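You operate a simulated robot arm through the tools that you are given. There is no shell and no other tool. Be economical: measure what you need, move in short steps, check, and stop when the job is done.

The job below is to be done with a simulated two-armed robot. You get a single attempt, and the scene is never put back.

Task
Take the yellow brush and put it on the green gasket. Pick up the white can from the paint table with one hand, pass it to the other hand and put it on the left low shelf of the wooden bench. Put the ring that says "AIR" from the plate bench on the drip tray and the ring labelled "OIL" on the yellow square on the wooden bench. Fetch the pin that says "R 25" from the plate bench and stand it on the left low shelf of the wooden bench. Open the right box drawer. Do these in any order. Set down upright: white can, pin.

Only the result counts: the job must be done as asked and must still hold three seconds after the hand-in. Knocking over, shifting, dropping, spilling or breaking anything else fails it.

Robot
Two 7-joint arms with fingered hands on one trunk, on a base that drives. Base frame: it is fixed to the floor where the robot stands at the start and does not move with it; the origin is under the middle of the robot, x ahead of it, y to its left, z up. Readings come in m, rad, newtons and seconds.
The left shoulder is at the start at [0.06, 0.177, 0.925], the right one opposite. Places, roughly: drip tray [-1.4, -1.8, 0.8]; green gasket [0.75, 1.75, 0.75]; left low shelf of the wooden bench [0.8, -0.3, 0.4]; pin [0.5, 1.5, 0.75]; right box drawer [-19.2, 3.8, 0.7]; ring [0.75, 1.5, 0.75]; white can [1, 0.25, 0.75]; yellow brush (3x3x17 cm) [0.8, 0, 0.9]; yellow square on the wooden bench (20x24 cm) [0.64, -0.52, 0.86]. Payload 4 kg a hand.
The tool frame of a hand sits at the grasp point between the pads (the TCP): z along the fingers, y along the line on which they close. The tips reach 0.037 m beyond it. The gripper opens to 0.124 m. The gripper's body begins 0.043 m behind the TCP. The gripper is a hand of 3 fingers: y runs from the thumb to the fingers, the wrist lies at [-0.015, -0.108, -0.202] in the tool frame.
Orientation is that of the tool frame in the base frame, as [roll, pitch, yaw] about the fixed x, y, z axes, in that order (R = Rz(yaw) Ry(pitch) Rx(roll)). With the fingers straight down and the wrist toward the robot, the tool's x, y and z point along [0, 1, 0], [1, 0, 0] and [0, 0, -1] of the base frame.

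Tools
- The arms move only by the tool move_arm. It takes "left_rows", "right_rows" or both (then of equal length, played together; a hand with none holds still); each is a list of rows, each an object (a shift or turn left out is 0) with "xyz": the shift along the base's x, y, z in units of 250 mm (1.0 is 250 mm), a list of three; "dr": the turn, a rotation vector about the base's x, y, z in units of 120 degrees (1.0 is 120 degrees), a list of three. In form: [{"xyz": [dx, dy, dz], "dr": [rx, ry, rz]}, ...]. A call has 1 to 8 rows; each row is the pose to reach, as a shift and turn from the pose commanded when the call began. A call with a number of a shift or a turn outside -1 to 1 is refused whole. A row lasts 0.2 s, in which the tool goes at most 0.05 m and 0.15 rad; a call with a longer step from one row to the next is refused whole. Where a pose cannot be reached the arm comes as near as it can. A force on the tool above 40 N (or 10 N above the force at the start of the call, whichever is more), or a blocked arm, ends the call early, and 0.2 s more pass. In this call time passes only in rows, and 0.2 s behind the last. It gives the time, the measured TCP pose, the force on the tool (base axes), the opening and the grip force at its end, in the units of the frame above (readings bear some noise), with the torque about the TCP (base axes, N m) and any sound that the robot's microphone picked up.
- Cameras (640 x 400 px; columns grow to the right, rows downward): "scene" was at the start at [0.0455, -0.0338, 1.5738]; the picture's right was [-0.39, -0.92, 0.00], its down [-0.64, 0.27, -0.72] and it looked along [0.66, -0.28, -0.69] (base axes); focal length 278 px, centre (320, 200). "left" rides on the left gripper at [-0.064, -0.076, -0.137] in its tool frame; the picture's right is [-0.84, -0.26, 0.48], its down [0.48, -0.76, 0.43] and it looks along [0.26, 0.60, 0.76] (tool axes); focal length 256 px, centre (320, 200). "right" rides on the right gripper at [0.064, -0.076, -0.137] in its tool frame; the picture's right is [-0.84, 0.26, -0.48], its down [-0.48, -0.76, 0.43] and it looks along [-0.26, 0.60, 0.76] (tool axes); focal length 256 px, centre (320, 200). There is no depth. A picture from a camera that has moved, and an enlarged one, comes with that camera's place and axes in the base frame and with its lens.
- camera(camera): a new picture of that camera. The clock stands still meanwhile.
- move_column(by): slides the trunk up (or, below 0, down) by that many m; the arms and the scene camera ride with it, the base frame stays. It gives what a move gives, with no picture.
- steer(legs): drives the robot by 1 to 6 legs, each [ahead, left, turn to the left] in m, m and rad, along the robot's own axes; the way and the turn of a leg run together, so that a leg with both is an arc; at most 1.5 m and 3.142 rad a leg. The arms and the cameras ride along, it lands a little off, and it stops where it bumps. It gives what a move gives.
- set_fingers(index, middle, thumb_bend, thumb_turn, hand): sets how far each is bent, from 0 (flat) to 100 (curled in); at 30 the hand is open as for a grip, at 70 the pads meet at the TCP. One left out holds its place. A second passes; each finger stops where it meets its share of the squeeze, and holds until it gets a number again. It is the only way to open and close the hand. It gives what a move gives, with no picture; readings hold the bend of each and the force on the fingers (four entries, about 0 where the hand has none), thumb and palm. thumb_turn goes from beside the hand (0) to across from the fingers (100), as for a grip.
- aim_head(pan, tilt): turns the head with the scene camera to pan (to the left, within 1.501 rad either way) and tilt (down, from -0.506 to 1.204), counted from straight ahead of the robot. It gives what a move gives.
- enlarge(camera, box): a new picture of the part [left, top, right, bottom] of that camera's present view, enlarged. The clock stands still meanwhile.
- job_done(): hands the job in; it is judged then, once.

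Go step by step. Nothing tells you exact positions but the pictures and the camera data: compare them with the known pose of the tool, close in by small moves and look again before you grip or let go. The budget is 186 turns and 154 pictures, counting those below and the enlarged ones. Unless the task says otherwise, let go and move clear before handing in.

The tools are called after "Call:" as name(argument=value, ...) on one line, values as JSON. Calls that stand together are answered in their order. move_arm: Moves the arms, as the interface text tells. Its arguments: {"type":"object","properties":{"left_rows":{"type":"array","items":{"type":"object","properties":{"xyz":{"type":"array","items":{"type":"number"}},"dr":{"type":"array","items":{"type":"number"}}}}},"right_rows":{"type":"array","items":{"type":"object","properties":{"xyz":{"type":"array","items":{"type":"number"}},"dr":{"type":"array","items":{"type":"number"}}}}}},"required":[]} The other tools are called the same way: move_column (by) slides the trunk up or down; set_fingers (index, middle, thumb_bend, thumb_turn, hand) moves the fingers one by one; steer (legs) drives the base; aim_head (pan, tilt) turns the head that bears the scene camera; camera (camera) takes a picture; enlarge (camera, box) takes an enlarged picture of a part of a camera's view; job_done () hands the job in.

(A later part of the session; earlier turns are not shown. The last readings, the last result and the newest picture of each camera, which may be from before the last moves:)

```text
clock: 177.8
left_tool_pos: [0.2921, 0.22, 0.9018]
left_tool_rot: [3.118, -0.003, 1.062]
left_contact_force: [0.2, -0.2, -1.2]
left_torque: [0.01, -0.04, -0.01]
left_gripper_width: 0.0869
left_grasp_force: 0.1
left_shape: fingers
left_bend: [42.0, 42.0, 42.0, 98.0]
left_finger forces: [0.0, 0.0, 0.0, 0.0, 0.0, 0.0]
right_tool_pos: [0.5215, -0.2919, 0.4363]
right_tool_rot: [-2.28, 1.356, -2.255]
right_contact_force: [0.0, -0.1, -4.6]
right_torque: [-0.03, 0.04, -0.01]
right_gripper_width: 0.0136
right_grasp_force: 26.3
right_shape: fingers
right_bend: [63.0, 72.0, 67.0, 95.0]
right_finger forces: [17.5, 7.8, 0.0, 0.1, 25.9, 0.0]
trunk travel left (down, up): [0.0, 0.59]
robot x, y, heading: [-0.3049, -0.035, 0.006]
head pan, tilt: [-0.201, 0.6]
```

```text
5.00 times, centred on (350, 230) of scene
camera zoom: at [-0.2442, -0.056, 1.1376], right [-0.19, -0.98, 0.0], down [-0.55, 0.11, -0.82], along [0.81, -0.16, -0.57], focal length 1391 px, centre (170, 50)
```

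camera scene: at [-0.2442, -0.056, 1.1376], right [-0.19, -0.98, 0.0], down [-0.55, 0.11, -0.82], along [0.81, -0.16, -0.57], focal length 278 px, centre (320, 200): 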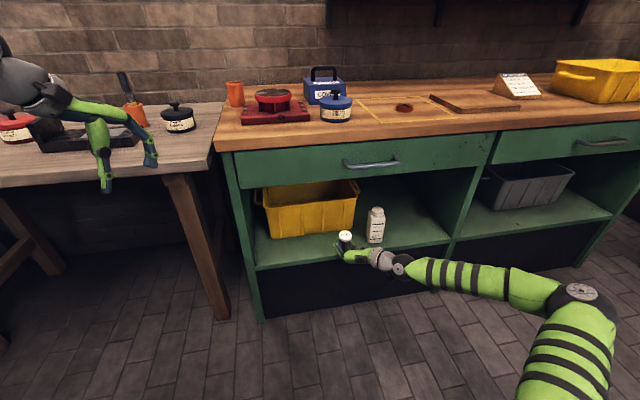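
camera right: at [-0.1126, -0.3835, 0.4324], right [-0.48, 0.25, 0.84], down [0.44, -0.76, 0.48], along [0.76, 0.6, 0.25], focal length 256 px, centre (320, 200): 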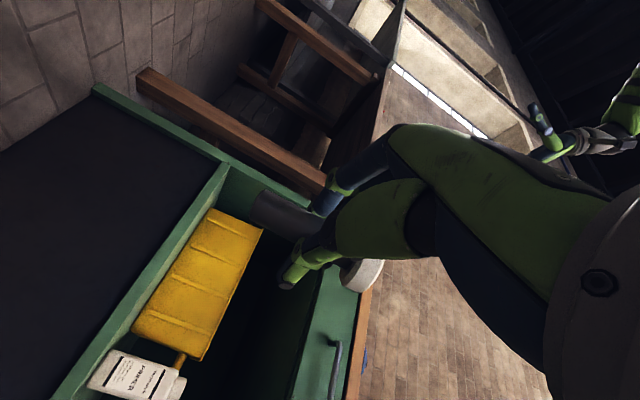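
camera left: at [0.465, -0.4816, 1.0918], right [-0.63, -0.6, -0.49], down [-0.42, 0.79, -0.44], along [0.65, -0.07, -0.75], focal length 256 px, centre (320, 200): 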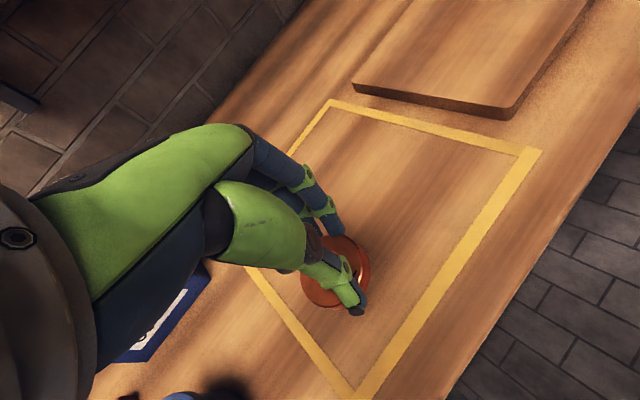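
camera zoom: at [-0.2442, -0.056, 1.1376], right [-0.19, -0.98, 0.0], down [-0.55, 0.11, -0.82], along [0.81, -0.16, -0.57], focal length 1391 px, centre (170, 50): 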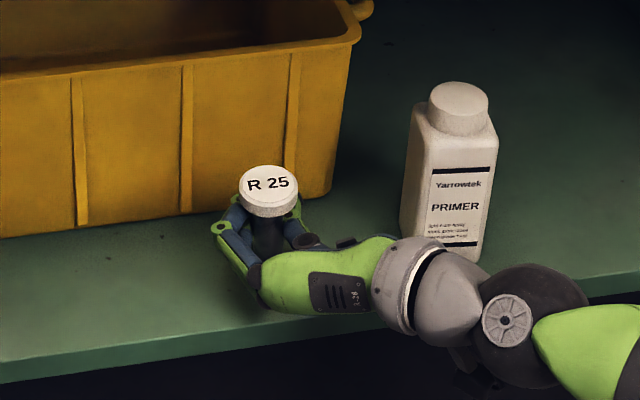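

The pin is over the shelf, clear of bin and bottle. I lower gently until contact.

Call:
move_arm(right_rows=[{"xyz": [0, 0, -0.02]}, {"xyz": [0, 0, -0.04]}, {"xyz": [0, 0, -0.055]}, {"xyz": [0, 0, -0.065]}, {"xyz": [0, 0, -0.075]}])

```text
clock: 179.0
left_tool_pos: [0.2924, 0.2196, 0.901]
left_tool_rot: [3.117, -0.007, 1.062]
left_contact_force: [0.8, 0.5, 0.3]
left_torque: [0.02, 0.01, -0.01]
left_gripper_width: 0.0868
left_grasp_force: 0.0
left_shape: fingers
left_bend: [42.0, 42.0, 42.0, 98.0]
left_finger forces: [0.0, 0.0, 0.1, 0.1, 0.1, 0.0]
right_tool_pos: [0.5219, -0.292, 0.4195]
right_tool_rot: [-2.261, 1.358, -2.235]
right_contact_force: [0.1, -0.2, 1.2]
right_torque: [-0.01, -0.01, -0.03]
right_gripper_width: 0.0139
right_grasp_force: 26.9
right_shape: fingers
right_bend: [63.0, 72.0, 67.0, 95.0]
right_finger forces: [17.7, 8.8, 0.0, 0.1, 26.7, 0.1]
trunk travel left (down, up): [0.0, 0.59]
robot x, y, heading: [-0.3003, -0.0403, 0.011]
head pan, tilt: [-0.201, 0.6]
```

Contact has begun. I press a little more so that the base seats flat, then look.

Call:
move_arm(right_rows=[{"xyz": [0, 0, -0.008]}, {"xyz": [0, 0, -0.016]}])

Call:
enlarge(camera="scene", box=[320, 205, 380, 255])

```text
clock: 179.6
left_tool_pos: [0.2911, 0.2192, 0.9021]
left_tool_rot: [3.116, -0.004, 1.062]
left_contact_force: [0.6, -0.3, -0.4]
left_torque: [0.0, 0.01, 0.03]
left_gripper_width: 0.087
left_grasp_force: 0.1
left_shape: fingers
left_bend: [42.0, 42.0, 42.0, 98.0]
left_finger forces: [0.0, 0.1, 0.1, 0.0, 0.0, 0.0]
right_tool_pos: [0.5213, -0.2916, 0.4172]
right_tool_rot: [-2.249, 1.357, -2.223]
right_contact_force: [3.6, 0.0, 15.5]
right_torque: [0.21, -0.27, -0.1]
right_gripper_width: 0.014
right_grasp_force: 30.1
right_shape: fingers
right_bend: [63.0, 72.0, 66.0, 96.0]
right_finger forces: [19.5, 11.6, 0.0, 0.1, 29.1, 0.0]
trunk travel left (down, up): [0.0, 0.59]
robot x, y, heading: [-0.2961, -0.0382, 0.007]
head pan, tilt: [-0.201, 0.6]
```

```text
8.00 times, centred on (350, 230) of scene
camera zoom: at [-0.2454, -0.0557, 1.138], right [-0.19, -0.98, 0.0], down [-0.55, 0.11, -0.83], along [0.81, -0.16, -0.56], focal length 2226 px, centre (80, -40)
```

zoom: 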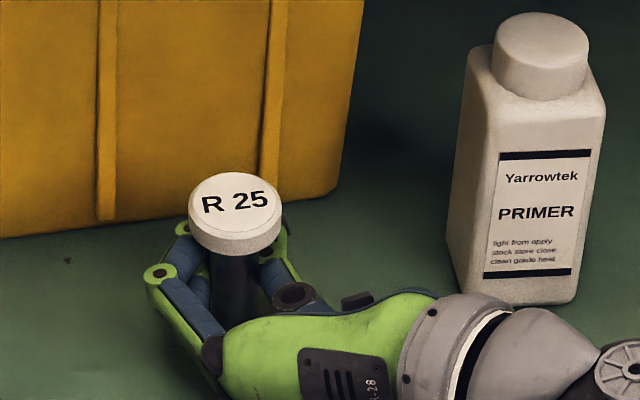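

Head and shaft match a vertical pin (same view as the upright bottle). I ease the pressure and open slowly.

Call:
move_arm(right_rows=[{"xyz": [0, 0, 0.012]}])

Call:
set_fingers(hand="right", index=58, middle=62, thumb_bend=60)

Call:
enlarge(camera="scene", box=[320, 205, 380, 255])

```text
clock: 180.0
left_tool_pos: [0.2918, 0.2201, 0.9022]
left_tool_rot: [3.115, -0.003, 1.06]
left_contact_force: [-0.4, -0.5, -0.1]
left_torque: [-0.02, -0.02, -0.03]
left_gripper_width: 0.0867
left_grasp_force: 0.1
left_shape: fingers
left_bend: [42.0, 42.0, 42.0, 98.0]
left_finger forces: [0.0, 0.0, 0.0, 0.0, 0.0, 0.0]
right_tool_pos: [0.5208, -0.2918, 0.4186]
right_tool_rot: [-2.266, 1.358, -2.24]
right_contact_force: [4.0, 0.0, 13.6]
right_torque: [0.19, -0.24, -0.1]
right_gripper_width: 0.0138
right_grasp_force: 29.3
right_shape: fingers
right_bend: [63.0, 72.0, 66.0, 96.0]
right_finger forces: [19.9, 10.7, 0.0, 0.0, 28.4, 0.1]
trunk travel left (down, up): [0.0, 0.59]
robot x, y, heading: [-0.2991, -0.0379, 0.01]
head pan, tilt: [-0.201, 0.6]
```

```text
clock: 181.0
left_tool_pos: [0.2933, 0.2197, 0.9018]
left_tool_rot: [3.118, -0.003, 1.061]
left_contact_force: [0.0, 0.3, -0.5]
left_torque: [0.02, 0.0, 0.0]
left_gripper_width: 0.0871
left_grasp_force: 0.1
left_shape: fingers
left_bend: [42.0, 42.0, 42.0, 98.0]
left_finger forces: [0.1, 0.1, 0.0, 0.0, 0.1, 0.0]
right_tool_pos: [0.5202, -0.2917, 0.4174]
right_tool_rot: [-2.261, 1.357, -2.234]
right_contact_force: [-0.9, -0.1, 0.1]
right_torque: [-0.02, 0.01, 0.0]
right_gripper_width: 0.0357
right_grasp_force: 0.1
right_shape: fingers
right_bend: [57.0, 62.0, 60.0, 97.0]
right_finger forces: [0.0, 0.1, 0.0, 0.1, 0.0, 0.0]
trunk travel left (down, up): [0.0, 0.59]
robot x, y, heading: [-0.3032, -0.0345, 0.009]
head pan, tilt: [-0.201, 0.6]
```

```text
8.00 times, centred on (350, 230) of scene
camera zoom: at [-0.2445, -0.056, 1.1377], right [-0.19, -0.98, 0.0], down [-0.55, 0.11, -0.82], along [0.81, -0.16, -0.57], focal length 2226 px, centre (80, -40)
```

zoom: 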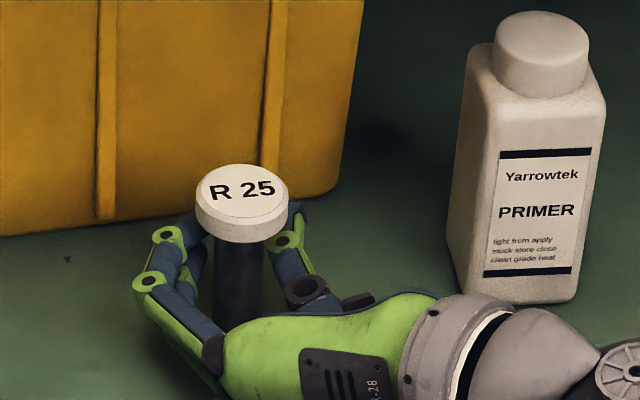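

The pin stands free. I open wide and back straight out.

Call:
set_fingers(hand="right", index=35, middle=35, thumb_bend=35)

Call:
steer(legs=[[-0.3, 0, 0]])

Call:
camera(camera="scene")

```text
clock: 182.0
left_tool_pos: [0.2932, 0.2197, 0.9008]
left_tool_rot: [3.116, -0.003, 1.06]
left_contact_force: [1.1, 0.4, -0.4]
left_torque: [0.02, 0.01, 0.0]
left_gripper_width: 0.087
left_grasp_force: 0.0
left_shape: fingers
left_bend: [42.0, 42.0, 42.0, 98.0]
left_finger forces: [0.0, 0.0, 0.1, 0.0, 0.1, 0.0]
right_tool_pos: [0.521, -0.2927, 0.4165]
right_tool_rot: [-2.271, 1.357, -2.243]
right_contact_force: [-0.1, -0.3, -0.3]
right_torque: [-0.01, -0.01, 0.0]
right_gripper_width: 0.1081
right_grasp_force: 0.0
right_shape: fingers
right_bend: [35.0, 35.0, 35.0, 97.0]
right_finger forces: [0.0, 0.0, 0.0, 0.0, 0.0, 0.1]
trunk travel left (down, up): [0.0, 0.59]
robot x, y, heading: [-0.3035, -0.0369, 0.012]
head pan, tilt: [-0.201, 0.6]
```

```text
clock: 184.1
left_tool_pos: [-0.0061, 0.2172, 0.9013]
left_tool_rot: [3.118, -0.005, 1.061]
left_contact_force: [0.3, 0.1, 0.1]
left_torque: [-0.01, -0.01, -0.03]
left_gripper_width: 0.0868
left_grasp_force: 0.1
left_shape: fingers
left_bend: [42.0, 42.0, 42.0, 98.0]
left_finger forces: [0.0, 0.1, 0.1, 0.0, 0.0, 0.1]
right_tool_pos: [0.2211, -0.2948, 0.4157]
right_tool_rot: [-2.262, 1.357, -2.237]
right_contact_force: [0.0, -0.1, 0.2]
right_torque: [0.0, 0.01, -0.02]
right_gripper_width: 0.1081
right_grasp_force: 0.1
right_shape: fingers
right_bend: [35.0, 35.0, 35.0, 97.0]
right_finger forces: [0.0, 0.0, 0.1, 0.1, 0.0, 0.0]
trunk travel left (down, up): [0.0, 0.59]
robot x, y, heading: [-0.6022, -0.0409, 0.01]
head pan, tilt: [-0.201, 0.6]
```

```text
40 pictures are left
camera scene: at [-0.5433, -0.0585, 1.1377], right [-0.19, -0.98, 0.0], down [-0.55, 0.11, -0.82], along [0.81, -0.16, -0.57], focal length 278 px, centre (320, 200)
```

scene: 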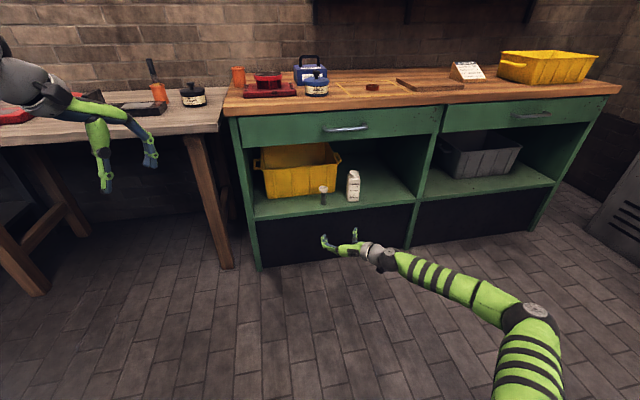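

Pin and can both stand on the shelf. Last ring: AIR. I raise the trunk, tuck the right hand, and drive to the plate bench.

Call:
move_column(by=0.4)

Call:
move_arm(left_rows=[{"xyz": [0, 0, -0.1], "dr": [0, 0, -0.05]}, {"xyz": [0, 0, -0.2], "dr": [0, 0, -0.1]}, {"xyz": [0, 0, -0.3], "dr": [0, 0, -0.15]}, {"xyz": [0, 0, -0.4], "dr": [0, 0, -0.2]}, {"xyz": [0, 0, -0.5], "dr": [0, 0, -0.25]}, {"xyz": [0, 0, -0.6], "dr": [0, 0, -0.27]}, {"xyz": [0, 0, -0.7], "dr": [0, 0, -0.27]}], right_rows=[{"xyz": [-0.14, 0, 0.1]}, {"xyz": [-0.28, 0, 0.2]}, {"xyz": [-0.42, 0, 0.3]}, {"xyz": [-0.56, 0, 0.42]}, {"xyz": [-0.7, 0, 0.54]}, {"xyz": [-0.8, 0, 0.68]}, {"xyz": [-0.9, 0, 0.82]}])

Call:
steer(legs=[[0, 1.16, 0], [0.5, 0, 0]])

Call:
aim_head(pan=0.35, tilt=0.75)

Call:
camera(camera="scene")

```text
clock: 187.9
left_tool_pos: [-0.0068, 0.2177, 1.3005]
left_tool_rot: [3.118, -0.004, 1.061]
left_contact_force: [0.1, -0.6, 0.2]
left_torque: [0.03, 0.03, -0.01]
left_gripper_width: 0.0869
left_grasp_force: 0.1
left_shape: fingers
left_bend: [42.0, 42.0, 42.0, 98.0]
left_finger forces: [0.0, 0.0, 0.0, 0.1, 0.1, 0.0]
right_tool_pos: [0.2217, -0.2952, 0.8171]
right_tool_rot: [-2.27, 1.356, -2.246]
right_contact_force: [-0.1, 0.3, -0.4]
right_torque: [0.0, -0.02, -0.01]
right_gripper_width: 0.1082
right_grasp_force: 0.0
right_shape: fingers
right_bend: [35.0, 35.0, 35.0, 97.0]
right_finger forces: [0.1, 0.0, 0.0, 0.0, 0.0, 0.0]
trunk travel left (down, up): [-0.4, 0.19]
robot x, y, heading: [-0.6009, -0.0399, 0.012]
head pan, tilt: [-0.201, 0.6]
```

```text
clock: 189.5
left_tool_pos: [-0.0063, 0.2172, 1.1253]
left_tool_rot: [3.113, -0.006, 0.495]
left_contact_force: [0.1, -0.4, 1.2]
left_torque: [0.03, 0.02, 0.02]
left_gripper_width: 0.0869
left_grasp_force: 0.1
left_shape: fingers
left_bend: [42.0, 42.0, 42.0, 98.0]
left_finger forces: [0.0, 0.1, 0.0, 0.0, 0.0, 0.1]
right_tool_pos: [-0.0028, -0.2934, 1.0226]
right_tool_rot: [-2.254, 1.357, -2.228]
right_contact_force: [-0.4, 1.0, -0.1]
right_torque: [0.01, 0.01, -0.02]
right_gripper_width: 0.1084
right_grasp_force: 0.0
right_shape: fingers
right_bend: [35.0, 35.0, 35.0, 98.0]
right_finger forces: [0.1, 0.0, 0.1, 0.1, 0.0, 0.0]
trunk travel left (down, up): [-0.4, 0.19]
robot x, y, heading: [-0.6022, -0.0407, 0.01]
head pan, tilt: [-0.201, 0.6]
```

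```text
clock: 198.0
left_tool_pos: [0.4847, 1.3832, 1.1268]
left_tool_rot: [3.117, -0.006, 0.495]
left_contact_force: [-0.1, 0.1, 0.6]
left_torque: [-0.01, 0.04, -0.03]
left_gripper_width: 0.087
left_grasp_force: 0.1
left_shape: fingers
left_bend: [42.0, 42.0, 42.0, 98.0]
left_finger forces: [0.1, 0.1, 0.0, 0.0, 0.0, 0.0]
right_tool_pos: [0.4878, 0.8732, 1.0212]
right_tool_rot: [-2.27, 1.358, -2.247]
right_contact_force: [0.2, -0.2, 0.4]
right_torque: [-0.03, 0.03, 0.01]
right_gripper_width: 0.1082
right_grasp_force: 0.0
right_shape: fingers
right_bend: [35.0, 35.0, 35.0, 98.0]
right_finger forces: [0.0, 0.0, 0.0, 0.0, 0.0, 0.0]
trunk travel left (down, up): [-0.4, 0.19]
robot x, y, heading: [-0.1068, 1.1278, 0.005]
head pan, tilt: [-0.201, 0.6]
```

```text
clock: 198.9
left_tool_pos: [0.485, 1.3829, 1.1273]
left_tool_rot: [3.118, -0.005, 0.493]
left_contact_force: [-0.3, 0.8, -0.1]
left_torque: [-0.04, -0.05, -0.01]
left_gripper_width: 0.0868
left_grasp_force: 0.2
left_shape: fingers
left_bend: [42.0, 42.0, 42.0, 98.0]
left_finger forces: [0.0, 0.0, 0.0, 0.1, 0.0, 0.1]
right_tool_pos: [0.4881, 0.8716, 1.0212]
right_tool_rot: [-2.26, 1.357, -2.236]
right_contact_force: [0.5, -0.4, -0.1]
right_torque: [0.0, -0.01, -0.03]
right_gripper_width: 0.1081
right_grasp_force: 0.1
right_shape: fingers
right_bend: [35.0, 35.0, 35.0, 98.0]
right_finger forces: [0.0, 0.0, 0.1, 0.0, 0.1, 0.0]
trunk travel left (down, up): [-0.4, 0.19]
robot x, y, heading: [-0.1106, 1.126, 0.004]
head pan, tilt: [0.351, 0.75]
```

```text
39 pictures are left
camera scene: at [-0.0619, 1.1548, 1.5248], right [0.35, -0.94, 0.0], down [-0.64, -0.24, -0.73], along [0.69, 0.25, -0.68], focal length 278 px, centre (320, 200)
```

scene: 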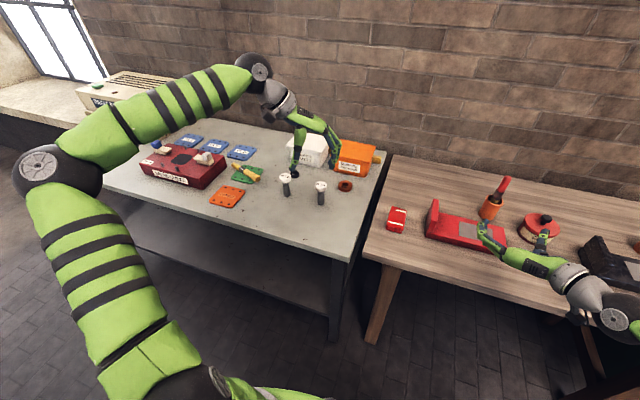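

AIR ring confirmed near [0.762, 1.356]. I come closer and hover over it.

Call:
steer(legs=[[0.12, 0, 0]])

Call:
move_arm(left_rows=[{"xyz": [0.12, -0.02, -0.06]}, {"xyz": [0.24, -0.04, -0.14]}, {"xyz": [0.36, -0.06, -0.22]}, {"xyz": [0.48, -0.09, -0.32]}, {"xyz": [0.6, -0.1, -0.42]}, {"xyz": [0.63, -0.1, -0.56]}, {"xyz": [0.63, -0.1, -0.66]}])

Call:
camera(camera="left")

Call:
enlarge(camera="scene", box=[260, 120, 400, 220])

```text
clock: 200.2
left_tool_pos: [0.6054, 1.3836, 1.1259]
left_tool_rot: [3.116, -0.006, 0.495]
left_contact_force: [-0.1, 0.3, 0.4]
left_torque: [-0.01, 0.01, 0.02]
left_gripper_width: 0.087
left_grasp_force: 0.0
left_shape: fingers
left_bend: [42.0, 42.0, 42.0, 98.0]
left_finger forces: [0.1, 0.0, 0.1, 0.1, 0.0, 0.0]
right_tool_pos: [0.6076, 0.8722, 1.0222]
right_tool_rot: [-2.269, 1.356, -2.245]
right_contact_force: [0.7, -0.7, -0.5]
right_torque: [-0.01, 0.04, 0.01]
right_gripper_width: 0.1082
right_grasp_force: 0.0
right_shape: fingers
right_bend: [35.0, 35.0, 35.0, 98.0]
right_finger forces: [0.0, 0.1, 0.1, 0.0, 0.0, 0.1]
trunk travel left (down, up): [-0.4, 0.19]
robot x, y, heading: [0.0097, 1.1304, 0.002]
head pan, tilt: [0.351, 0.75]
```

```text
clock: 201.8
left_tool_pos: [0.7087, 1.4242, 0.9693]
left_tool_rot: [3.117, -0.004, 0.493]
left_contact_force: [0.3, 0.0, -0.1]
left_torque: [-0.01, 0.01, 0.03]
left_gripper_width: 0.0869
left_grasp_force: 0.0
left_shape: fingers
left_bend: [42.0, 42.0, 42.0, 98.0]
left_finger forces: [0.0, 0.1, 0.0, 0.1, 0.0, 0.0]
left hand out of reach, approached as far as the arm can: row 2, 3, 4, 5, 6, 7
right_tool_pos: [0.609, 0.8734, 1.0212]
right_tool_rot: [-2.271, 1.355, -2.247]
right_contact_force: [0.7, 0.4, 0.6]
right_torque: [0.02, -0.03, -0.01]
right_gripper_width: 0.1085
right_grasp_force: 0.1
right_shape: fingers
right_bend: [35.0, 35.0, 35.0, 98.0]
right_finger forces: [0.1, 0.1, 0.0, 0.1, 0.0, 0.0]
trunk travel left (down, up): [-0.4, 0.19]
robot x, y, heading: [0.0111, 1.1307, 0.003]
head pan, tilt: [0.351, 0.75]
```

```text
38 pictures are left
camera left: at [0.6139, 1.4643, 1.104], right [-0.85, -0.18, -0.49], down [0.07, 0.89, -0.45], along [0.52, -0.42, -0.74], focal length 256 px, centre (320, 200)
```

left: 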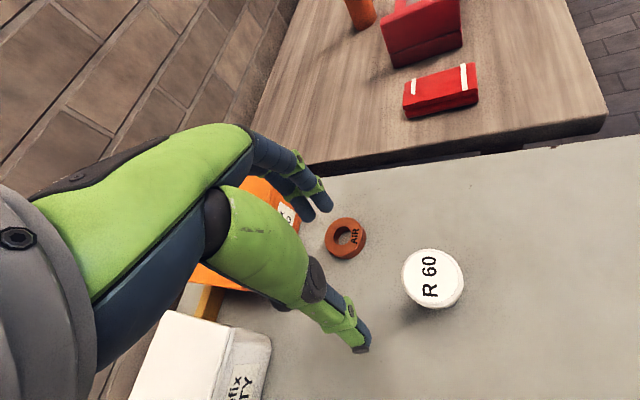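

```text
4.00 times, centred on (330, 170) of scene
camera zoom: at [0.0592, 1.1568, 1.5246], right [0.35, -0.94, 0.0], down [-0.64, -0.24, -0.73], along [0.68, 0.25, -0.68], focal length 1113 px, centre (280, 320)
```

zoom: 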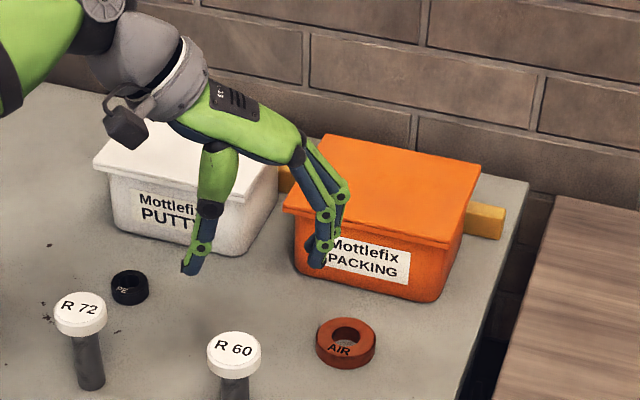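

At this yaw the arm is at its limit. I shift the base slightly and yaw the hand back to a more natural angle.

Call:
move_arm(left_rows=[{"xyz": [-0.04, 0, 0.04], "dr": [0, 0, 0.05]}, {"xyz": [-0.08, 0, 0.06], "dr": [0, 0, 0.1]}, {"xyz": [-0.08, 0, 0.06], "dr": [0, 0, 0.16]}, {"xyz": [-0.08, 0, 0.06], "dr": [0, 0, 0.22]}])

Call:
steer(legs=[[0.04, -0.06, 0]])

```text
clock: 202.8
left_tool_pos: [0.6852, 1.4227, 0.9865]
left_tool_rot: [3.117, -0.004, 0.954]
left_contact_force: [1.1, 0.2, -0.1]
left_torque: [-0.02, -0.01, 0.01]
left_gripper_width: 0.0869
left_grasp_force: 0.1
left_shape: fingers
left_bend: [42.0, 42.0, 42.0, 98.0]
left_finger forces: [0.0, 0.1, 0.1, 0.1, 0.0, 0.1]
right_tool_pos: [0.6074, 0.8718, 1.0209]
right_tool_rot: [-2.264, 1.357, -2.241]
right_contact_force: [-0.5, 0.2, -0.5]
right_torque: [0.02, -0.02, 0.0]
right_gripper_width: 0.1084
right_grasp_force: 0.0
right_shape: fingers
right_bend: [35.0, 35.0, 35.0, 98.0]
right_finger forces: [0.0, 0.0, 0.1, 0.1, 0.0, 0.1]
trunk travel left (down, up): [-0.4, 0.19]
robot x, y, heading: [0.01, 1.1304, 0.001]
head pan, tilt: [0.351, 0.75]
```

```text
clock: 203.8
left_tool_pos: [0.7271, 1.3616, 0.9866]
left_tool_rot: [3.117, -0.005, 0.954]
left_contact_force: [-0.2, -0.7, -0.1]
left_torque: [0.02, 0.04, 0.0]
left_gripper_width: 0.087
left_grasp_force: 0.0
left_shape: fingers
left_bend: [42.0, 42.0, 42.0, 98.0]
left_finger forces: [0.0, 0.0, 0.0, 0.0, 0.0, 0.1]
right_tool_pos: [0.6478, 0.8126, 1.0211]
right_tool_rot: [-2.266, 1.356, -2.242]
right_contact_force: [-0.1, -0.6, 0.1]
right_torque: [-0.02, 0.01, 0.04]
right_gripper_width: 0.1083
right_grasp_force: 0.1
right_shape: fingers
right_bend: [35.0, 35.0, 35.0, 98.0]
right_finger forces: [0.0, 0.0, 0.1, 0.0, 0.0, 0.1]
trunk travel left (down, up): [-0.4, 0.19]
robot x, y, heading: [0.0496, 1.0613, 0.004]
head pan, tilt: [0.351, 0.75]
```

Call:
move_arm(left_rows=[{"xyz": [0.06, -0.01, -0.08]}, {"xyz": [0.112, -0.02, -0.18]}, {"xyz": [0.112, -0.02, -0.28]}])

Call:
set_fingers(hand="left", index=45, middle=45, thumb_bend=45)

Call:
camera(camera="left")

Call:
enlarge(camera="scene", box=[260, 120, 400, 220])

```text
clock: 204.6
left_tool_pos: [0.7547, 1.3588, 0.9178]
left_tool_rot: [3.116, -0.006, 0.953]
left_contact_force: [0.3, -0.9, 0.2]
left_torque: [0.02, 0.02, 0.0]
left_gripper_width: 0.0869
left_grasp_force: 0.0
left_shape: fingers
left_bend: [42.0, 42.0, 42.0, 98.0]
left_finger forces: [0.1, 0.1, 0.0, 0.1, 0.1, 0.0]
right_tool_pos: [0.648, 0.8127, 1.0207]
right_tool_rot: [-2.265, 1.355, -2.243]
right_contact_force: [0.1, 0.0, -0.6]
right_torque: [0.0, -0.01, 0.03]
right_gripper_width: 0.1083
right_grasp_force: 0.1
right_shape: fingers
right_bend: [35.0, 35.0, 35.0, 98.0]
right_finger forces: [0.0, 0.0, 0.1, 0.0, 0.0, 0.1]
trunk travel left (down, up): [-0.4, 0.19]
robot x, y, heading: [0.0539, 1.065, 0.007]
head pan, tilt: [0.351, 0.75]
```

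```text
clock: 205.6
left_tool_pos: [0.7547, 1.3584, 0.9172]
left_tool_rot: [3.115, -0.006, 0.954]
left_contact_force: [-0.4, 0.6, -0.4]
left_torque: [0.01, 0.0, 0.0]
left_gripper_width: 0.0779
left_grasp_force: 0.0
left_shape: fingers
left_bend: [45.0, 45.0, 45.0, 98.0]
left_finger forces: [0.0, 0.0, 0.0, 0.1, 0.0, 0.0]
right_tool_pos: [0.6478, 0.8128, 1.0219]
right_tool_rot: [-2.266, 1.357, -2.243]
right_contact_force: [0.0, -0.2, 0.6]
right_torque: [-0.01, -0.05, 0.01]
right_gripper_width: 0.1081
right_grasp_force: 0.0
right_shape: fingers
right_bend: [35.0, 35.0, 35.0, 98.0]
right_finger forces: [0.1, 0.0, 0.1, 0.0, 0.0, 0.0]
trunk travel left (down, up): [-0.4, 0.19]
robot x, y, heading: [0.0522, 1.0698, 0.005]
head pan, tilt: [0.351, 0.75]
```

```text
36 pictures are left
camera left: at [0.6519, 1.3518, 1.0511], right [-0.68, -0.54, -0.49], down [-0.33, 0.83, -0.45], along [0.65, -0.14, -0.74], focal length 256 px, centre (320, 200)
```

left: 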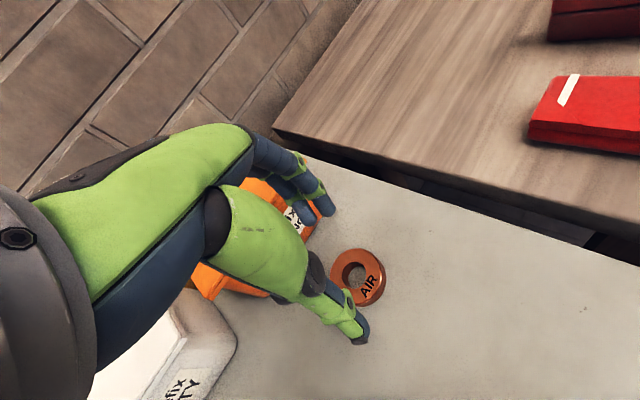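

```text
4.00 times, centred on (330, 170) of scene
camera zoom: at [0.0983, 1.0953, 1.5248], right [0.35, -0.94, 0.0], down [-0.64, -0.24, -0.73], along [0.69, 0.26, -0.68], focal length 1113 px, centre (280, 320)
```

zoom: 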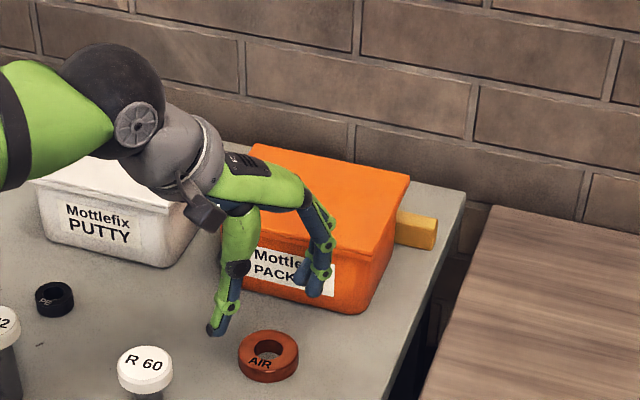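

Both cameras agree: ring at [0.760, 1.357]. I narrow the fingers slightly, descend and grip.

Call:
set_fingers(hand="left", index=47, middle=47, thumb_bend=46)

Call:
move_arm(left_rows=[{"xyz": [0.016, -0.005, -0.1]}, {"xyz": [0.016, -0.005, -0.18]}, {"xyz": [0.016, -0.005, -0.24]}, {"xyz": [0.016, -0.005, -0.277]}])

Call:
set_fingers(hand="left", index=68, middle=68, thumb_bend=68)

Call:
enlarge(camera="scene", box=[260, 120, 400, 220])

```text
clock: 206.6
left_tool_pos: [0.7544, 1.3565, 0.9168]
left_tool_rot: [3.117, -0.006, 0.954]
left_contact_force: [-0.2, 0.0, 0.2]
left_torque: [-0.01, 0.01, -0.01]
left_gripper_width: 0.0737
left_grasp_force: 0.1
left_shape: fingers
left_bend: [47.0, 47.0, 46.0, 98.0]
left_finger forces: [0.0, 0.0, 0.0, 0.0, 0.0, 0.0]
right_tool_pos: [0.6477, 0.8124, 1.0226]
right_tool_rot: [-2.262, 1.357, -2.237]
right_contact_force: [0.1, -0.7, -0.7]
right_torque: [0.02, 0.04, 0.01]
right_gripper_width: 0.1083
right_grasp_force: 0.0
right_shape: fingers
right_bend: [35.0, 35.0, 35.0, 98.0]
right_finger forces: [0.0, 0.0, 0.1, 0.0, 0.0, 0.0]
trunk travel left (down, up): [-0.4, 0.19]
robot x, y, heading: [0.0534, 1.0708, 0.003]
head pan, tilt: [0.351, 0.75]
```

```text
clock: 207.6
left_tool_pos: [0.7595, 1.3561, 0.8479]
left_tool_rot: [3.116, -0.005, 0.955]
left_contact_force: [1.0, -0.1, -0.2]
left_torque: [-0.01, 0.0, -0.02]
left_gripper_width: 0.0734
left_grasp_force: 0.1
left_shape: fingers
left_bend: [47.0, 47.0, 46.0, 98.0]
left_finger forces: [0.1, 0.1, 0.0, 0.0, 0.0, 0.0]
right_tool_pos: [0.6485, 0.8127, 1.0212]
right_tool_rot: [-2.263, 1.358, -2.242]
right_contact_force: [0.3, -0.2, -0.1]
right_torque: [-0.01, 0.0, 0.0]
right_gripper_width: 0.1082
right_grasp_force: 0.0
right_shape: fingers
right_bend: [35.0, 35.0, 35.0, 98.0]
right_finger forces: [0.0, 0.1, 0.0, 0.1, 0.0, 0.0]
trunk travel left (down, up): [-0.4, 0.19]
robot x, y, heading: [0.0513, 1.0709, 0.002]
head pan, tilt: [0.351, 0.75]
```

```text
clock: 208.6
left_tool_pos: [0.7589, 1.3572, 0.8483]
left_tool_rot: [3.116, -0.004, 0.954]
left_contact_force: [-0.4, -0.1, 3.6]
left_torque: [0.01, -0.1, -0.02]
left_gripper_width: 0.0398
left_grasp_force: 20.3
left_shape: fingers
left_bend: [61.0, 59.0, 60.0, 96.0]
left_finger forces: [8.4, 12.4, 0.0, 0.0, 19.1, 0.1]
right_tool_pos: [0.6474, 0.8123, 1.0223]
right_tool_rot: [-2.263, 1.357, -2.24]
right_contact_force: [-0.5, -0.3, 0.0]
right_torque: [0.02, -0.02, 0.02]
right_gripper_width: 0.1085
right_grasp_force: 0.0
right_shape: fingers
right_bend: [35.0, 35.0, 35.0, 98.0]
right_finger forces: [0.0, 0.0, 0.0, 0.1, 0.1, 0.0]
trunk travel left (down, up): [-0.4, 0.19]
robot x, y, heading: [0.0534, 1.0657, 0.005]
head pan, tilt: [0.351, 0.75]
```

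```text
4.00 times, centred on (330, 170) of scene
camera zoom: at [0.098, 1.0952, 1.5248], right [0.35, -0.94, 0.0], down [-0.64, -0.24, -0.73], along [0.69, 0.26, -0.68], focal length 1113 px, centre (280, 320)
```

zoom: 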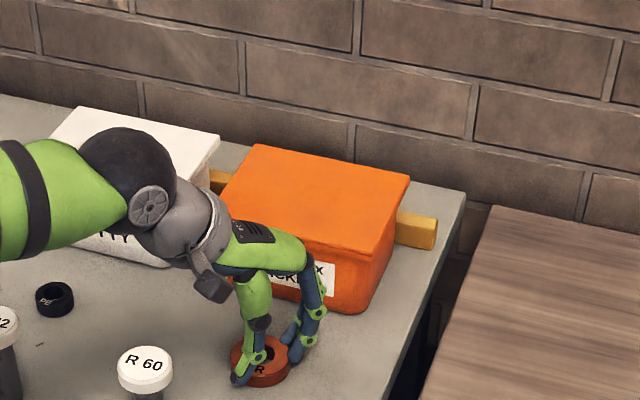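

AIR is gripped. I lift it, retreat, turn to face the drip-tray bench and drive partway, then look.

Call:
move_arm(left_rows=[{"xyz": [0, 0, 0.06]}, {"xyz": [0, 0, 0.16]}, {"xyz": [0, 0, 0.28]}, {"xyz": [-0.06, 0, 0.42]}, {"xyz": [-0.16, 0, 0.52]}, {"xyz": [-0.26, 0, 0.62]}])

Call:
steer(legs=[[-0.65, 0, 0], [0, 0, -1.571], [1.4, 0, 0], [0, -0.9, 0]])

Call:
aim_head(pan=0.0, tilt=0.45)

Call:
camera(camera="scene")

```text
clock: 210.0
left_tool_pos: [0.6931, 1.3561, 1.0024]
left_tool_rot: [3.118, -0.004, 0.954]
left_contact_force: [0.2, 0.3, -1.5]
left_torque: [-0.01, -0.03, 0.02]
left_gripper_width: 0.0396
left_grasp_force: 18.8
left_shape: fingers
left_bend: [61.0, 59.0, 60.0, 96.0]
left_finger forces: [8.8, 11.3, 0.1, 0.0, 18.0, 0.0]
right_tool_pos: [0.6475, 0.8114, 1.0213]
right_tool_rot: [-2.264, 1.358, -2.24]
right_contact_force: [-0.7, 0.5, -0.7]
right_torque: [0.01, -0.01, 0.0]
right_gripper_width: 0.1084
right_grasp_force: 0.1
right_shape: fingers
right_bend: [35.0, 35.0, 35.0, 98.0]
right_finger forces: [0.1, 0.0, 0.0, 0.0, 0.0, 0.0]
trunk travel left (down, up): [-0.4, 0.19]
robot x, y, heading: [0.0527, 1.0682, 0.006]
head pan, tilt: [0.351, 0.75]
```

```text
clock: 228.4
left_tool_pos: [-1.2476, -0.9712, 1.0029]
left_tool_rot: [3.117, -0.006, -0.637]
left_contact_force: [0.3, 0.9, -2.4]
left_torque: [0.0, -0.02, -0.02]
left_gripper_width: 0.039
left_grasp_force: 18.6
left_shape: fingers
left_bend: [61.0, 59.0, 60.0, 96.0]
left_finger forces: [8.7, 11.3, 0.1, 0.0, 17.6, 0.0]
right_tool_pos: [-1.7906, -0.9142, 1.0214]
right_tool_rot: [-2.258, 1.357, 2.455]
right_contact_force: [-0.5, 0.2, 0.0]
right_torque: [0.01, 0.03, 0.04]
right_gripper_width: 0.1084
right_grasp_force: 0.0
right_shape: fingers
right_bend: [35.0, 35.0, 35.0, 98.0]
right_finger forces: [0.0, 0.1, 0.0, 0.0, 0.0, 0.1]
trunk travel left (down, up): [-0.4, 0.19]
robot x, y, heading: [-1.5223, -0.3235, -1.59]
head pan, tilt: [0.351, 0.75]
```

```text
clock: 229.2
left_tool_pos: [-1.247, -0.9714, 1.0018]
left_tool_rot: [3.118, -0.005, -0.639]
left_contact_force: [0.6, -0.5, -2.6]
left_torque: [0.01, -0.01, -0.03]
left_gripper_width: 0.0388
left_grasp_force: 18.6
left_shape: fingers
left_bend: [61.0, 59.0, 60.0, 96.0]
left_finger forces: [8.5, 11.3, 0.0, 0.0, 17.6, 0.0]
right_tool_pos: [-1.7908, -0.9136, 1.0215]
right_tool_rot: [-2.259, 1.359, 2.454]
right_contact_force: [0.0, 0.6, 0.3]
right_torque: [-0.01, -0.03, -0.03]
right_gripper_width: 0.1084
right_grasp_force: 0.1
right_shape: fingers
right_bend: [35.0, 35.0, 35.0, 98.0]
right_finger forces: [0.0, 0.1, 0.0, 0.1, 0.0, 0.0]
trunk travel left (down, up): [-0.4, 0.19]
robot x, y, heading: [-1.5219, -0.3241, -1.586]
head pan, tilt: [0.0, 0.45]
```

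```text
33 pictures are left
camera scene: at [-1.5229, -0.3856, 1.5512], right [-1.0, 0.02, 0.0], down [0.01, 0.44, -0.9], along [-0.01, -0.9, -0.44], focal length 278 px, centre (320, 200)
```

scene: 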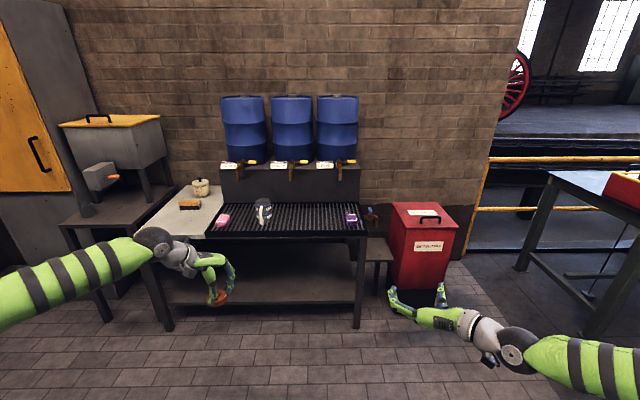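

The drip tray is the ribbed black grid; there is free space between the mug and the purple item, near [-1.45, -1.66]. I raise the right hand away from the red bin and approach.

Call:
move_arm(right_rows=[{"xyz": [0, 0.1, 0.14]}, {"xyz": [0, 0.2, 0.28]}, {"xyz": [0, 0.28, 0.42]}, {"xyz": [0, 0.3, 0.56]}, {"xyz": [0, 0.3, 0.7]}])

Call:
steer(legs=[[0.58, -0.2, 0.015]])

Call:
aim_head(pan=0.2, tilt=0.8)

Call:
camera(camera="scene")

Call:
camera(camera="left")

```text
clock: 230.4
left_tool_pos: [-1.2475, -0.9717, 1.0025]
left_tool_rot: [3.117, -0.006, -0.639]
left_contact_force: [-0.1, 0.8, -2.1]
left_torque: [0.03, 0.01, -0.01]
left_gripper_width: 0.039
left_grasp_force: 18.1
left_shape: fingers
left_bend: [61.0, 59.0, 60.0, 96.0]
left_finger forces: [8.6, 11.3, 0.1, 0.0, 17.5, 0.0]
right_tool_pos: [-1.7899, -0.8391, 1.1974]
right_tool_rot: [-2.262, 1.358, 2.45]
right_contact_force: [-0.2, -0.2, -0.4]
right_torque: [0.0, 0.01, 0.0]
right_gripper_width: 0.1086
right_grasp_force: 0.1
right_shape: fingers
right_bend: [35.0, 35.0, 35.0, 98.0]
right_finger forces: [0.0, 0.0, 0.1, 0.1, 0.0, 0.0]
trunk travel left (down, up): [-0.4, 0.19]
robot x, y, heading: [-1.5219, -0.3277, -1.587]
head pan, tilt: [0.0, 0.45]
```

```text
clock: 233.9
left_tool_pos: [-1.4392, -1.5408, 1.0025]
left_tool_rot: [3.119, -0.005, -0.623]
left_contact_force: [-0.1, -0.6, -2.3]
left_torque: [0.04, -0.03, 0.01]
left_gripper_width: 0.0386
left_grasp_force: 18.4
left_shape: fingers
left_bend: [61.0, 59.0, 60.0, 96.0]
left_finger forces: [8.5, 11.3, 0.1, 0.0, 17.5, 0.0]
right_tool_pos: [-1.9866, -1.4173, 1.1977]
right_tool_rot: [-2.267, 1.357, 2.462]
right_contact_force: [0.2, -0.5, 0.6]
right_torque: [-0.04, 0.01, 0.02]
right_gripper_width: 0.1083
right_grasp_force: 0.1
right_shape: fingers
right_bend: [35.0, 35.0, 35.0, 98.0]
right_finger forces: [0.0, 0.0, 0.0, 0.0, 0.0, 0.0]
trunk travel left (down, up): [-0.4, 0.19]
robot x, y, heading: [-1.7247, -0.8964, -1.571]
head pan, tilt: [0.0, 0.45]
```

```text
clock: 234.7
left_tool_pos: [-1.4408, -1.5404, 1.0016]
left_tool_rot: [3.117, -0.004, -0.622]
left_contact_force: [0.4, 0.4, -2.3]
left_torque: [-0.02, 0.0, 0.01]
left_gripper_width: 0.0387
left_grasp_force: 18.2
left_shape: fingers
left_bend: [61.0, 59.0, 60.0, 96.0]
left_finger forces: [8.5, 11.4, 0.0, 0.1, 17.4, 0.1]
right_tool_pos: [-1.9855, -1.4171, 1.197]
right_tool_rot: [-2.254, 1.356, 2.475]
right_contact_force: [-0.6, 0.3, 0.6]
right_torque: [-0.01, 0.0, 0.0]
right_gripper_width: 0.1084
right_grasp_force: 0.0
right_shape: fingers
right_bend: [35.0, 35.0, 35.0, 98.0]
right_finger forces: [0.1, 0.0, 0.0, 0.1, 0.1, 0.0]
trunk travel left (down, up): [-0.4, 0.19]
robot x, y, heading: [-1.7252, -0.8952, -1.572]
head pan, tilt: [0.201, 0.799]
```

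```text
32 pictures are left
camera scene: at [-1.7092, -0.9463, 1.5209], right [-0.98, -0.2, 0.0], down [-0.14, 0.7, -0.7], along [0.14, -0.68, -0.72], focal length 278 px, centre (320, 200)
```

scene: 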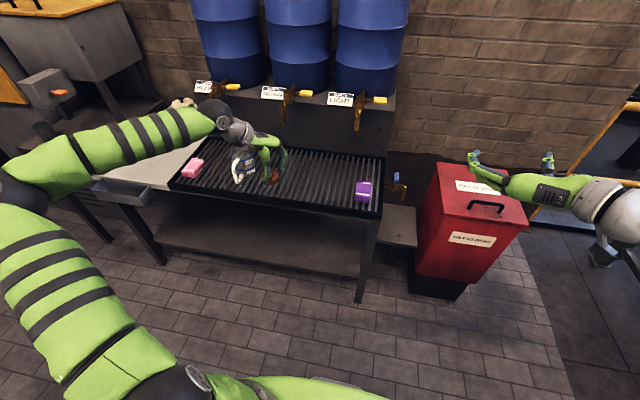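

```text
31 pictures are left
camera left: at [-1.4476, -1.4374, 1.1364], right [-0.54, 0.69, -0.49], down [0.83, 0.33, -0.45], along [-0.15, -0.65, -0.74], focal length 256 px, centre (320, 200)
```

left: 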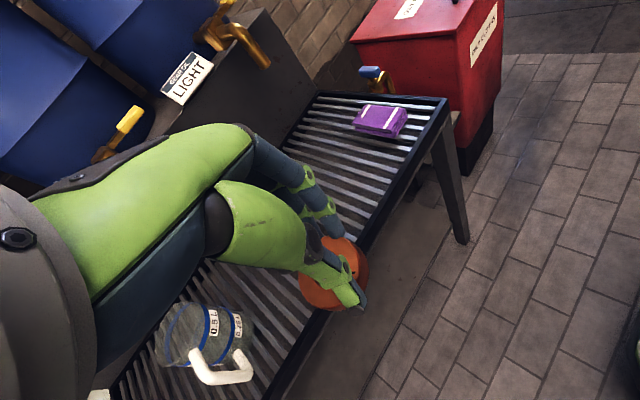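

Tray spans roughly x -0.95…-1.79, y -1.63…-1.98 at z≈0.76. I move on to a free spot at about [-1.47, -1.76].

Call:
steer(legs=[[0.22, -0.03, 0]])

Call:
move_arm(left_rows=[{"xyz": [0, 0, -0.1]}, {"xyz": [0, 0, -0.2]}, {"xyz": [0, 0, -0.3]}, {"xyz": [0, 0, -0.4]}])

Call:
camera(camera="left")

Call:
enlarge(camera="scene", box=[160, 130, 400, 280])

```text
clock: 236.4
left_tool_pos: [-1.4718, -1.7619, 1.0016]
left_tool_rot: [3.117, -0.005, -0.623]
left_contact_force: [-0.1, -0.5, -2.0]
left_torque: [0.02, 0.09, 0.04]
left_gripper_width: 0.0389
left_grasp_force: 18.5
left_shape: fingers
left_bend: [61.0, 59.0, 60.0, 96.0]
left_finger forces: [8.5, 11.4, 0.1, 0.0, 17.5, 0.0]
right_tool_pos: [-2.0161, -1.6384, 1.1953]
right_tool_rot: [-2.27, 1.356, 2.456]
right_contact_force: [-0.2, 1.0, 1.0]
right_torque: [-0.01, 0.0, -0.01]
right_gripper_width: 0.1085
right_grasp_force: 0.1
right_shape: fingers
right_bend: [35.0, 35.0, 35.0, 98.0]
right_finger forces: [0.1, 0.0, 0.0, 0.1, 0.1, 0.0]
trunk travel left (down, up): [-0.4, 0.19]
robot x, y, heading: [-1.7563, -1.114, -1.573]
head pan, tilt: [0.201, 0.799]
```

```text
clock: 237.4
left_tool_pos: [-1.4719, -1.7609, 0.9016]
left_tool_rot: [3.117, -0.006, -0.624]
left_contact_force: [1.2, 1.1, -2.4]
left_torque: [0.0, -0.02, 0.01]
left_gripper_width: 0.0384
left_grasp_force: 18.6
left_shape: fingers
left_bend: [61.0, 59.0, 60.0, 96.0]
left_finger forces: [8.4, 11.4, 0.0, 0.0, 17.4, 0.0]
right_tool_pos: [-2.0157, -1.637, 1.1969]
right_tool_rot: [-2.262, 1.358, 2.465]
right_contact_force: [0.1, 0.1, -0.7]
right_torque: [-0.02, 0.01, -0.01]
right_gripper_width: 0.1086
right_grasp_force: 0.2
right_shape: fingers
right_bend: [35.0, 35.0, 35.0, 98.0]
right_finger forces: [0.1, 0.0, 0.0, 0.1, 0.1, 0.0]
trunk travel left (down, up): [-0.4, 0.19]
robot x, y, heading: [-1.7548, -1.1175, -1.574]
head pan, tilt: [0.201, 0.799]
```

```text
30 pictures are left
camera left: at [-1.4791, -1.6582, 1.0355], right [-0.53, 0.69, -0.49], down [0.83, 0.32, -0.45], along [-0.15, -0.65, -0.74], focal length 256 px, centre (320, 200)
```

left: 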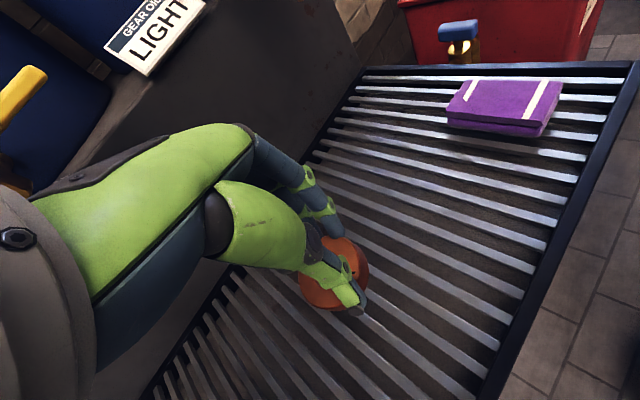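

```text
2.67 times, centred on (280, 205) of scene
camera zoom: at [-1.7391, -1.1672, 1.5208], right [-0.98, -0.2, 0.0], down [-0.14, 0.7, -0.7], along [0.14, -0.68, -0.72], focal length 742 px, centre (427, 187)
```

zoom: 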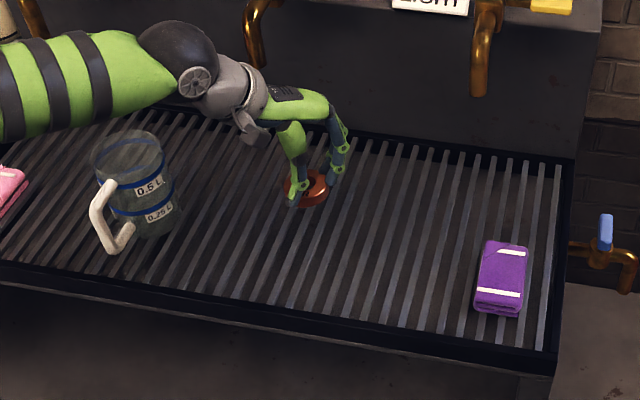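

The ring is well over the tray. I lower to contact.

Call:
move_arm(left_rows=[{"xyz": [0, 0, -0.1]}, {"xyz": [0, 0, -0.2]}, {"xyz": [0, 0, -0.28]}, {"xyz": [0, 0, -0.34]}, {"xyz": [0, 0, -0.38]}, {"xyz": [0, 0, -0.41]}])

Call:
camera(camera="left")

```text
clock: 238.8
left_tool_pos: [-1.4723, -1.762, 0.8011]
left_tool_rot: [3.115, -0.007, -0.623]
left_contact_force: [-1.0, 0.5, 3.9]
left_torque: [0.08, -0.05, 0.01]
left_gripper_width: 0.0386
left_grasp_force: 20.0
left_shape: fingers
left_bend: [61.0, 59.0, 60.0, 96.0]
left_finger forces: [8.3, 12.1, 0.0, 0.1, 19.7, 0.1]
right_tool_pos: [-2.017, -1.6365, 1.196]
right_tool_rot: [-2.262, 1.357, 2.465]
right_contact_force: [-0.1, -1.0, -0.5]
right_torque: [0.02, 0.02, -0.02]
right_gripper_width: 0.1083
right_grasp_force: 0.1
right_shape: fingers
right_bend: [35.0, 35.0, 35.0, 98.0]
right_finger forces: [0.0, 0.0, 0.0, 0.0, 0.0, 0.1]
trunk travel left (down, up): [-0.4, 0.19]
robot x, y, heading: [-1.755, -1.1168, -1.574]
head pan, tilt: [0.201, 0.799]
```

```text
28 pictures are left
camera left: at [-1.4792, -1.6581, 0.935], right [-0.53, 0.69, -0.49], down [0.83, 0.32, -0.45], along [-0.15, -0.65, -0.74], focal length 256 px, centre (320, 200)
```

left: 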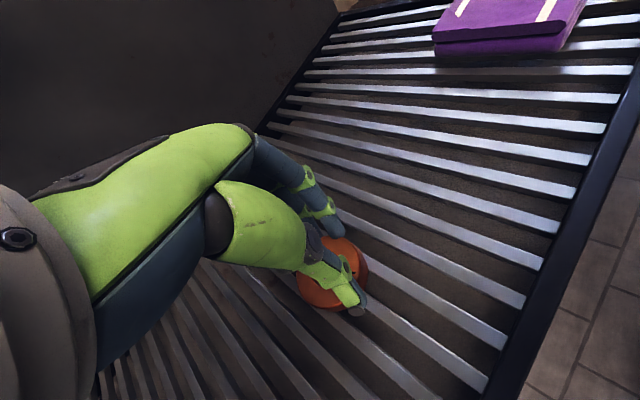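

Contact at 4–6 N on the slats. I release and lift off.

Call:
set_fingers(hand="left", index=45, middle=45, thumb_bend=45)

Call:
move_arm(left_rows=[{"xyz": [0, 0, 0.1]}, {"xyz": [0, 0, 0.24]}, {"xyz": [0, 0, 0.4]}, {"xyz": [0, 0, 0.58]}, {"xyz": [0, 0.05, 0.76]}, {"xyz": [0, 0.1, 0.9]}])

Call:
enlarge(camera="scene", box=[160, 130, 400, 280])

```text
clock: 239.8
left_tool_pos: [-1.4728, -1.7627, 0.7995]
left_tool_rot: [3.117, -0.006, -0.625]
left_contact_force: [-0.5, 0.5, -0.2]
left_torque: [-0.02, -0.01, 0.03]
left_gripper_width: 0.0774
left_grasp_force: 0.1
left_shape: fingers
left_bend: [45.0, 45.0, 45.0, 97.0]
left_finger forces: [0.1, 0.0, 0.0, 0.0, 0.0, 0.0]
right_tool_pos: [-2.0155, -1.6373, 1.1953]
right_tool_rot: [-2.261, 1.356, 2.465]
right_contact_force: [0.1, 0.6, 0.1]
right_torque: [-0.01, -0.01, 0.03]
right_gripper_width: 0.1082
right_grasp_force: 0.1
right_shape: fingers
right_bend: [35.0, 35.0, 35.0, 98.0]
right_finger forces: [0.0, 0.0, 0.1, 0.0, 0.1, 0.0]
trunk travel left (down, up): [-0.4, 0.19]
robot x, y, heading: [-1.7551, -1.1166, -1.572]
head pan, tilt: [0.201, 0.799]
```

```text
clock: 241.2
left_tool_pos: [-1.4729, -1.7356, 1.023]
left_tool_rot: [3.118, -0.006, -0.624]
left_contact_force: [0.1, -0.4, 0.2]
left_torque: [-0.02, 0.0, 0.01]
left_gripper_width: 0.0776
left_grasp_force: 0.0
left_shape: fingers
left_bend: [45.0, 45.0, 45.0, 98.0]
left_finger forces: [0.1, 0.0, 0.0, 0.1, 0.0, 0.1]
right_tool_pos: [-2.0168, -1.636, 1.1967]
right_tool_rot: [-2.26, 1.356, 2.468]
right_contact_force: [-0.3, -0.3, -0.3]
right_torque: [0.01, -0.03, 0.02]
right_gripper_width: 0.1087
right_grasp_force: 0.1
right_shape: fingers
right_bend: [35.0, 35.0, 35.0, 98.0]
right_finger forces: [0.0, 0.0, 0.0, 0.0, 0.1, 0.1]
trunk travel left (down, up): [-0.4, 0.19]
robot x, y, heading: [-1.7547, -1.1129, -1.572]
head pan, tilt: [0.201, 0.799]
```

```text
2.67 times, centred on (280, 205) of scene
camera zoom: at [-1.7396, -1.1664, 1.5207], right [-0.98, -0.2, 0.0], down [-0.14, 0.7, -0.7], along [0.14, -0.68, -0.72], focal length 742 px, centre (427, 187)
```

zoom: 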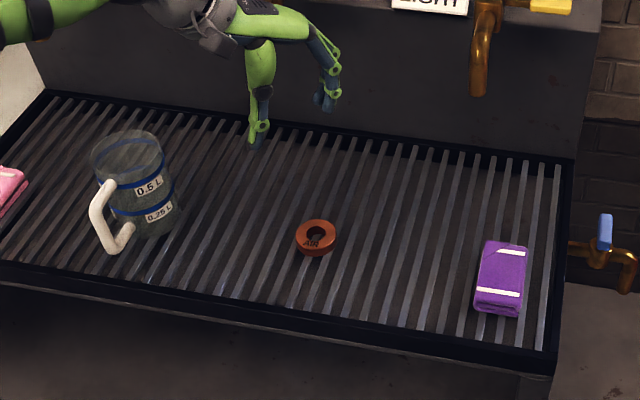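

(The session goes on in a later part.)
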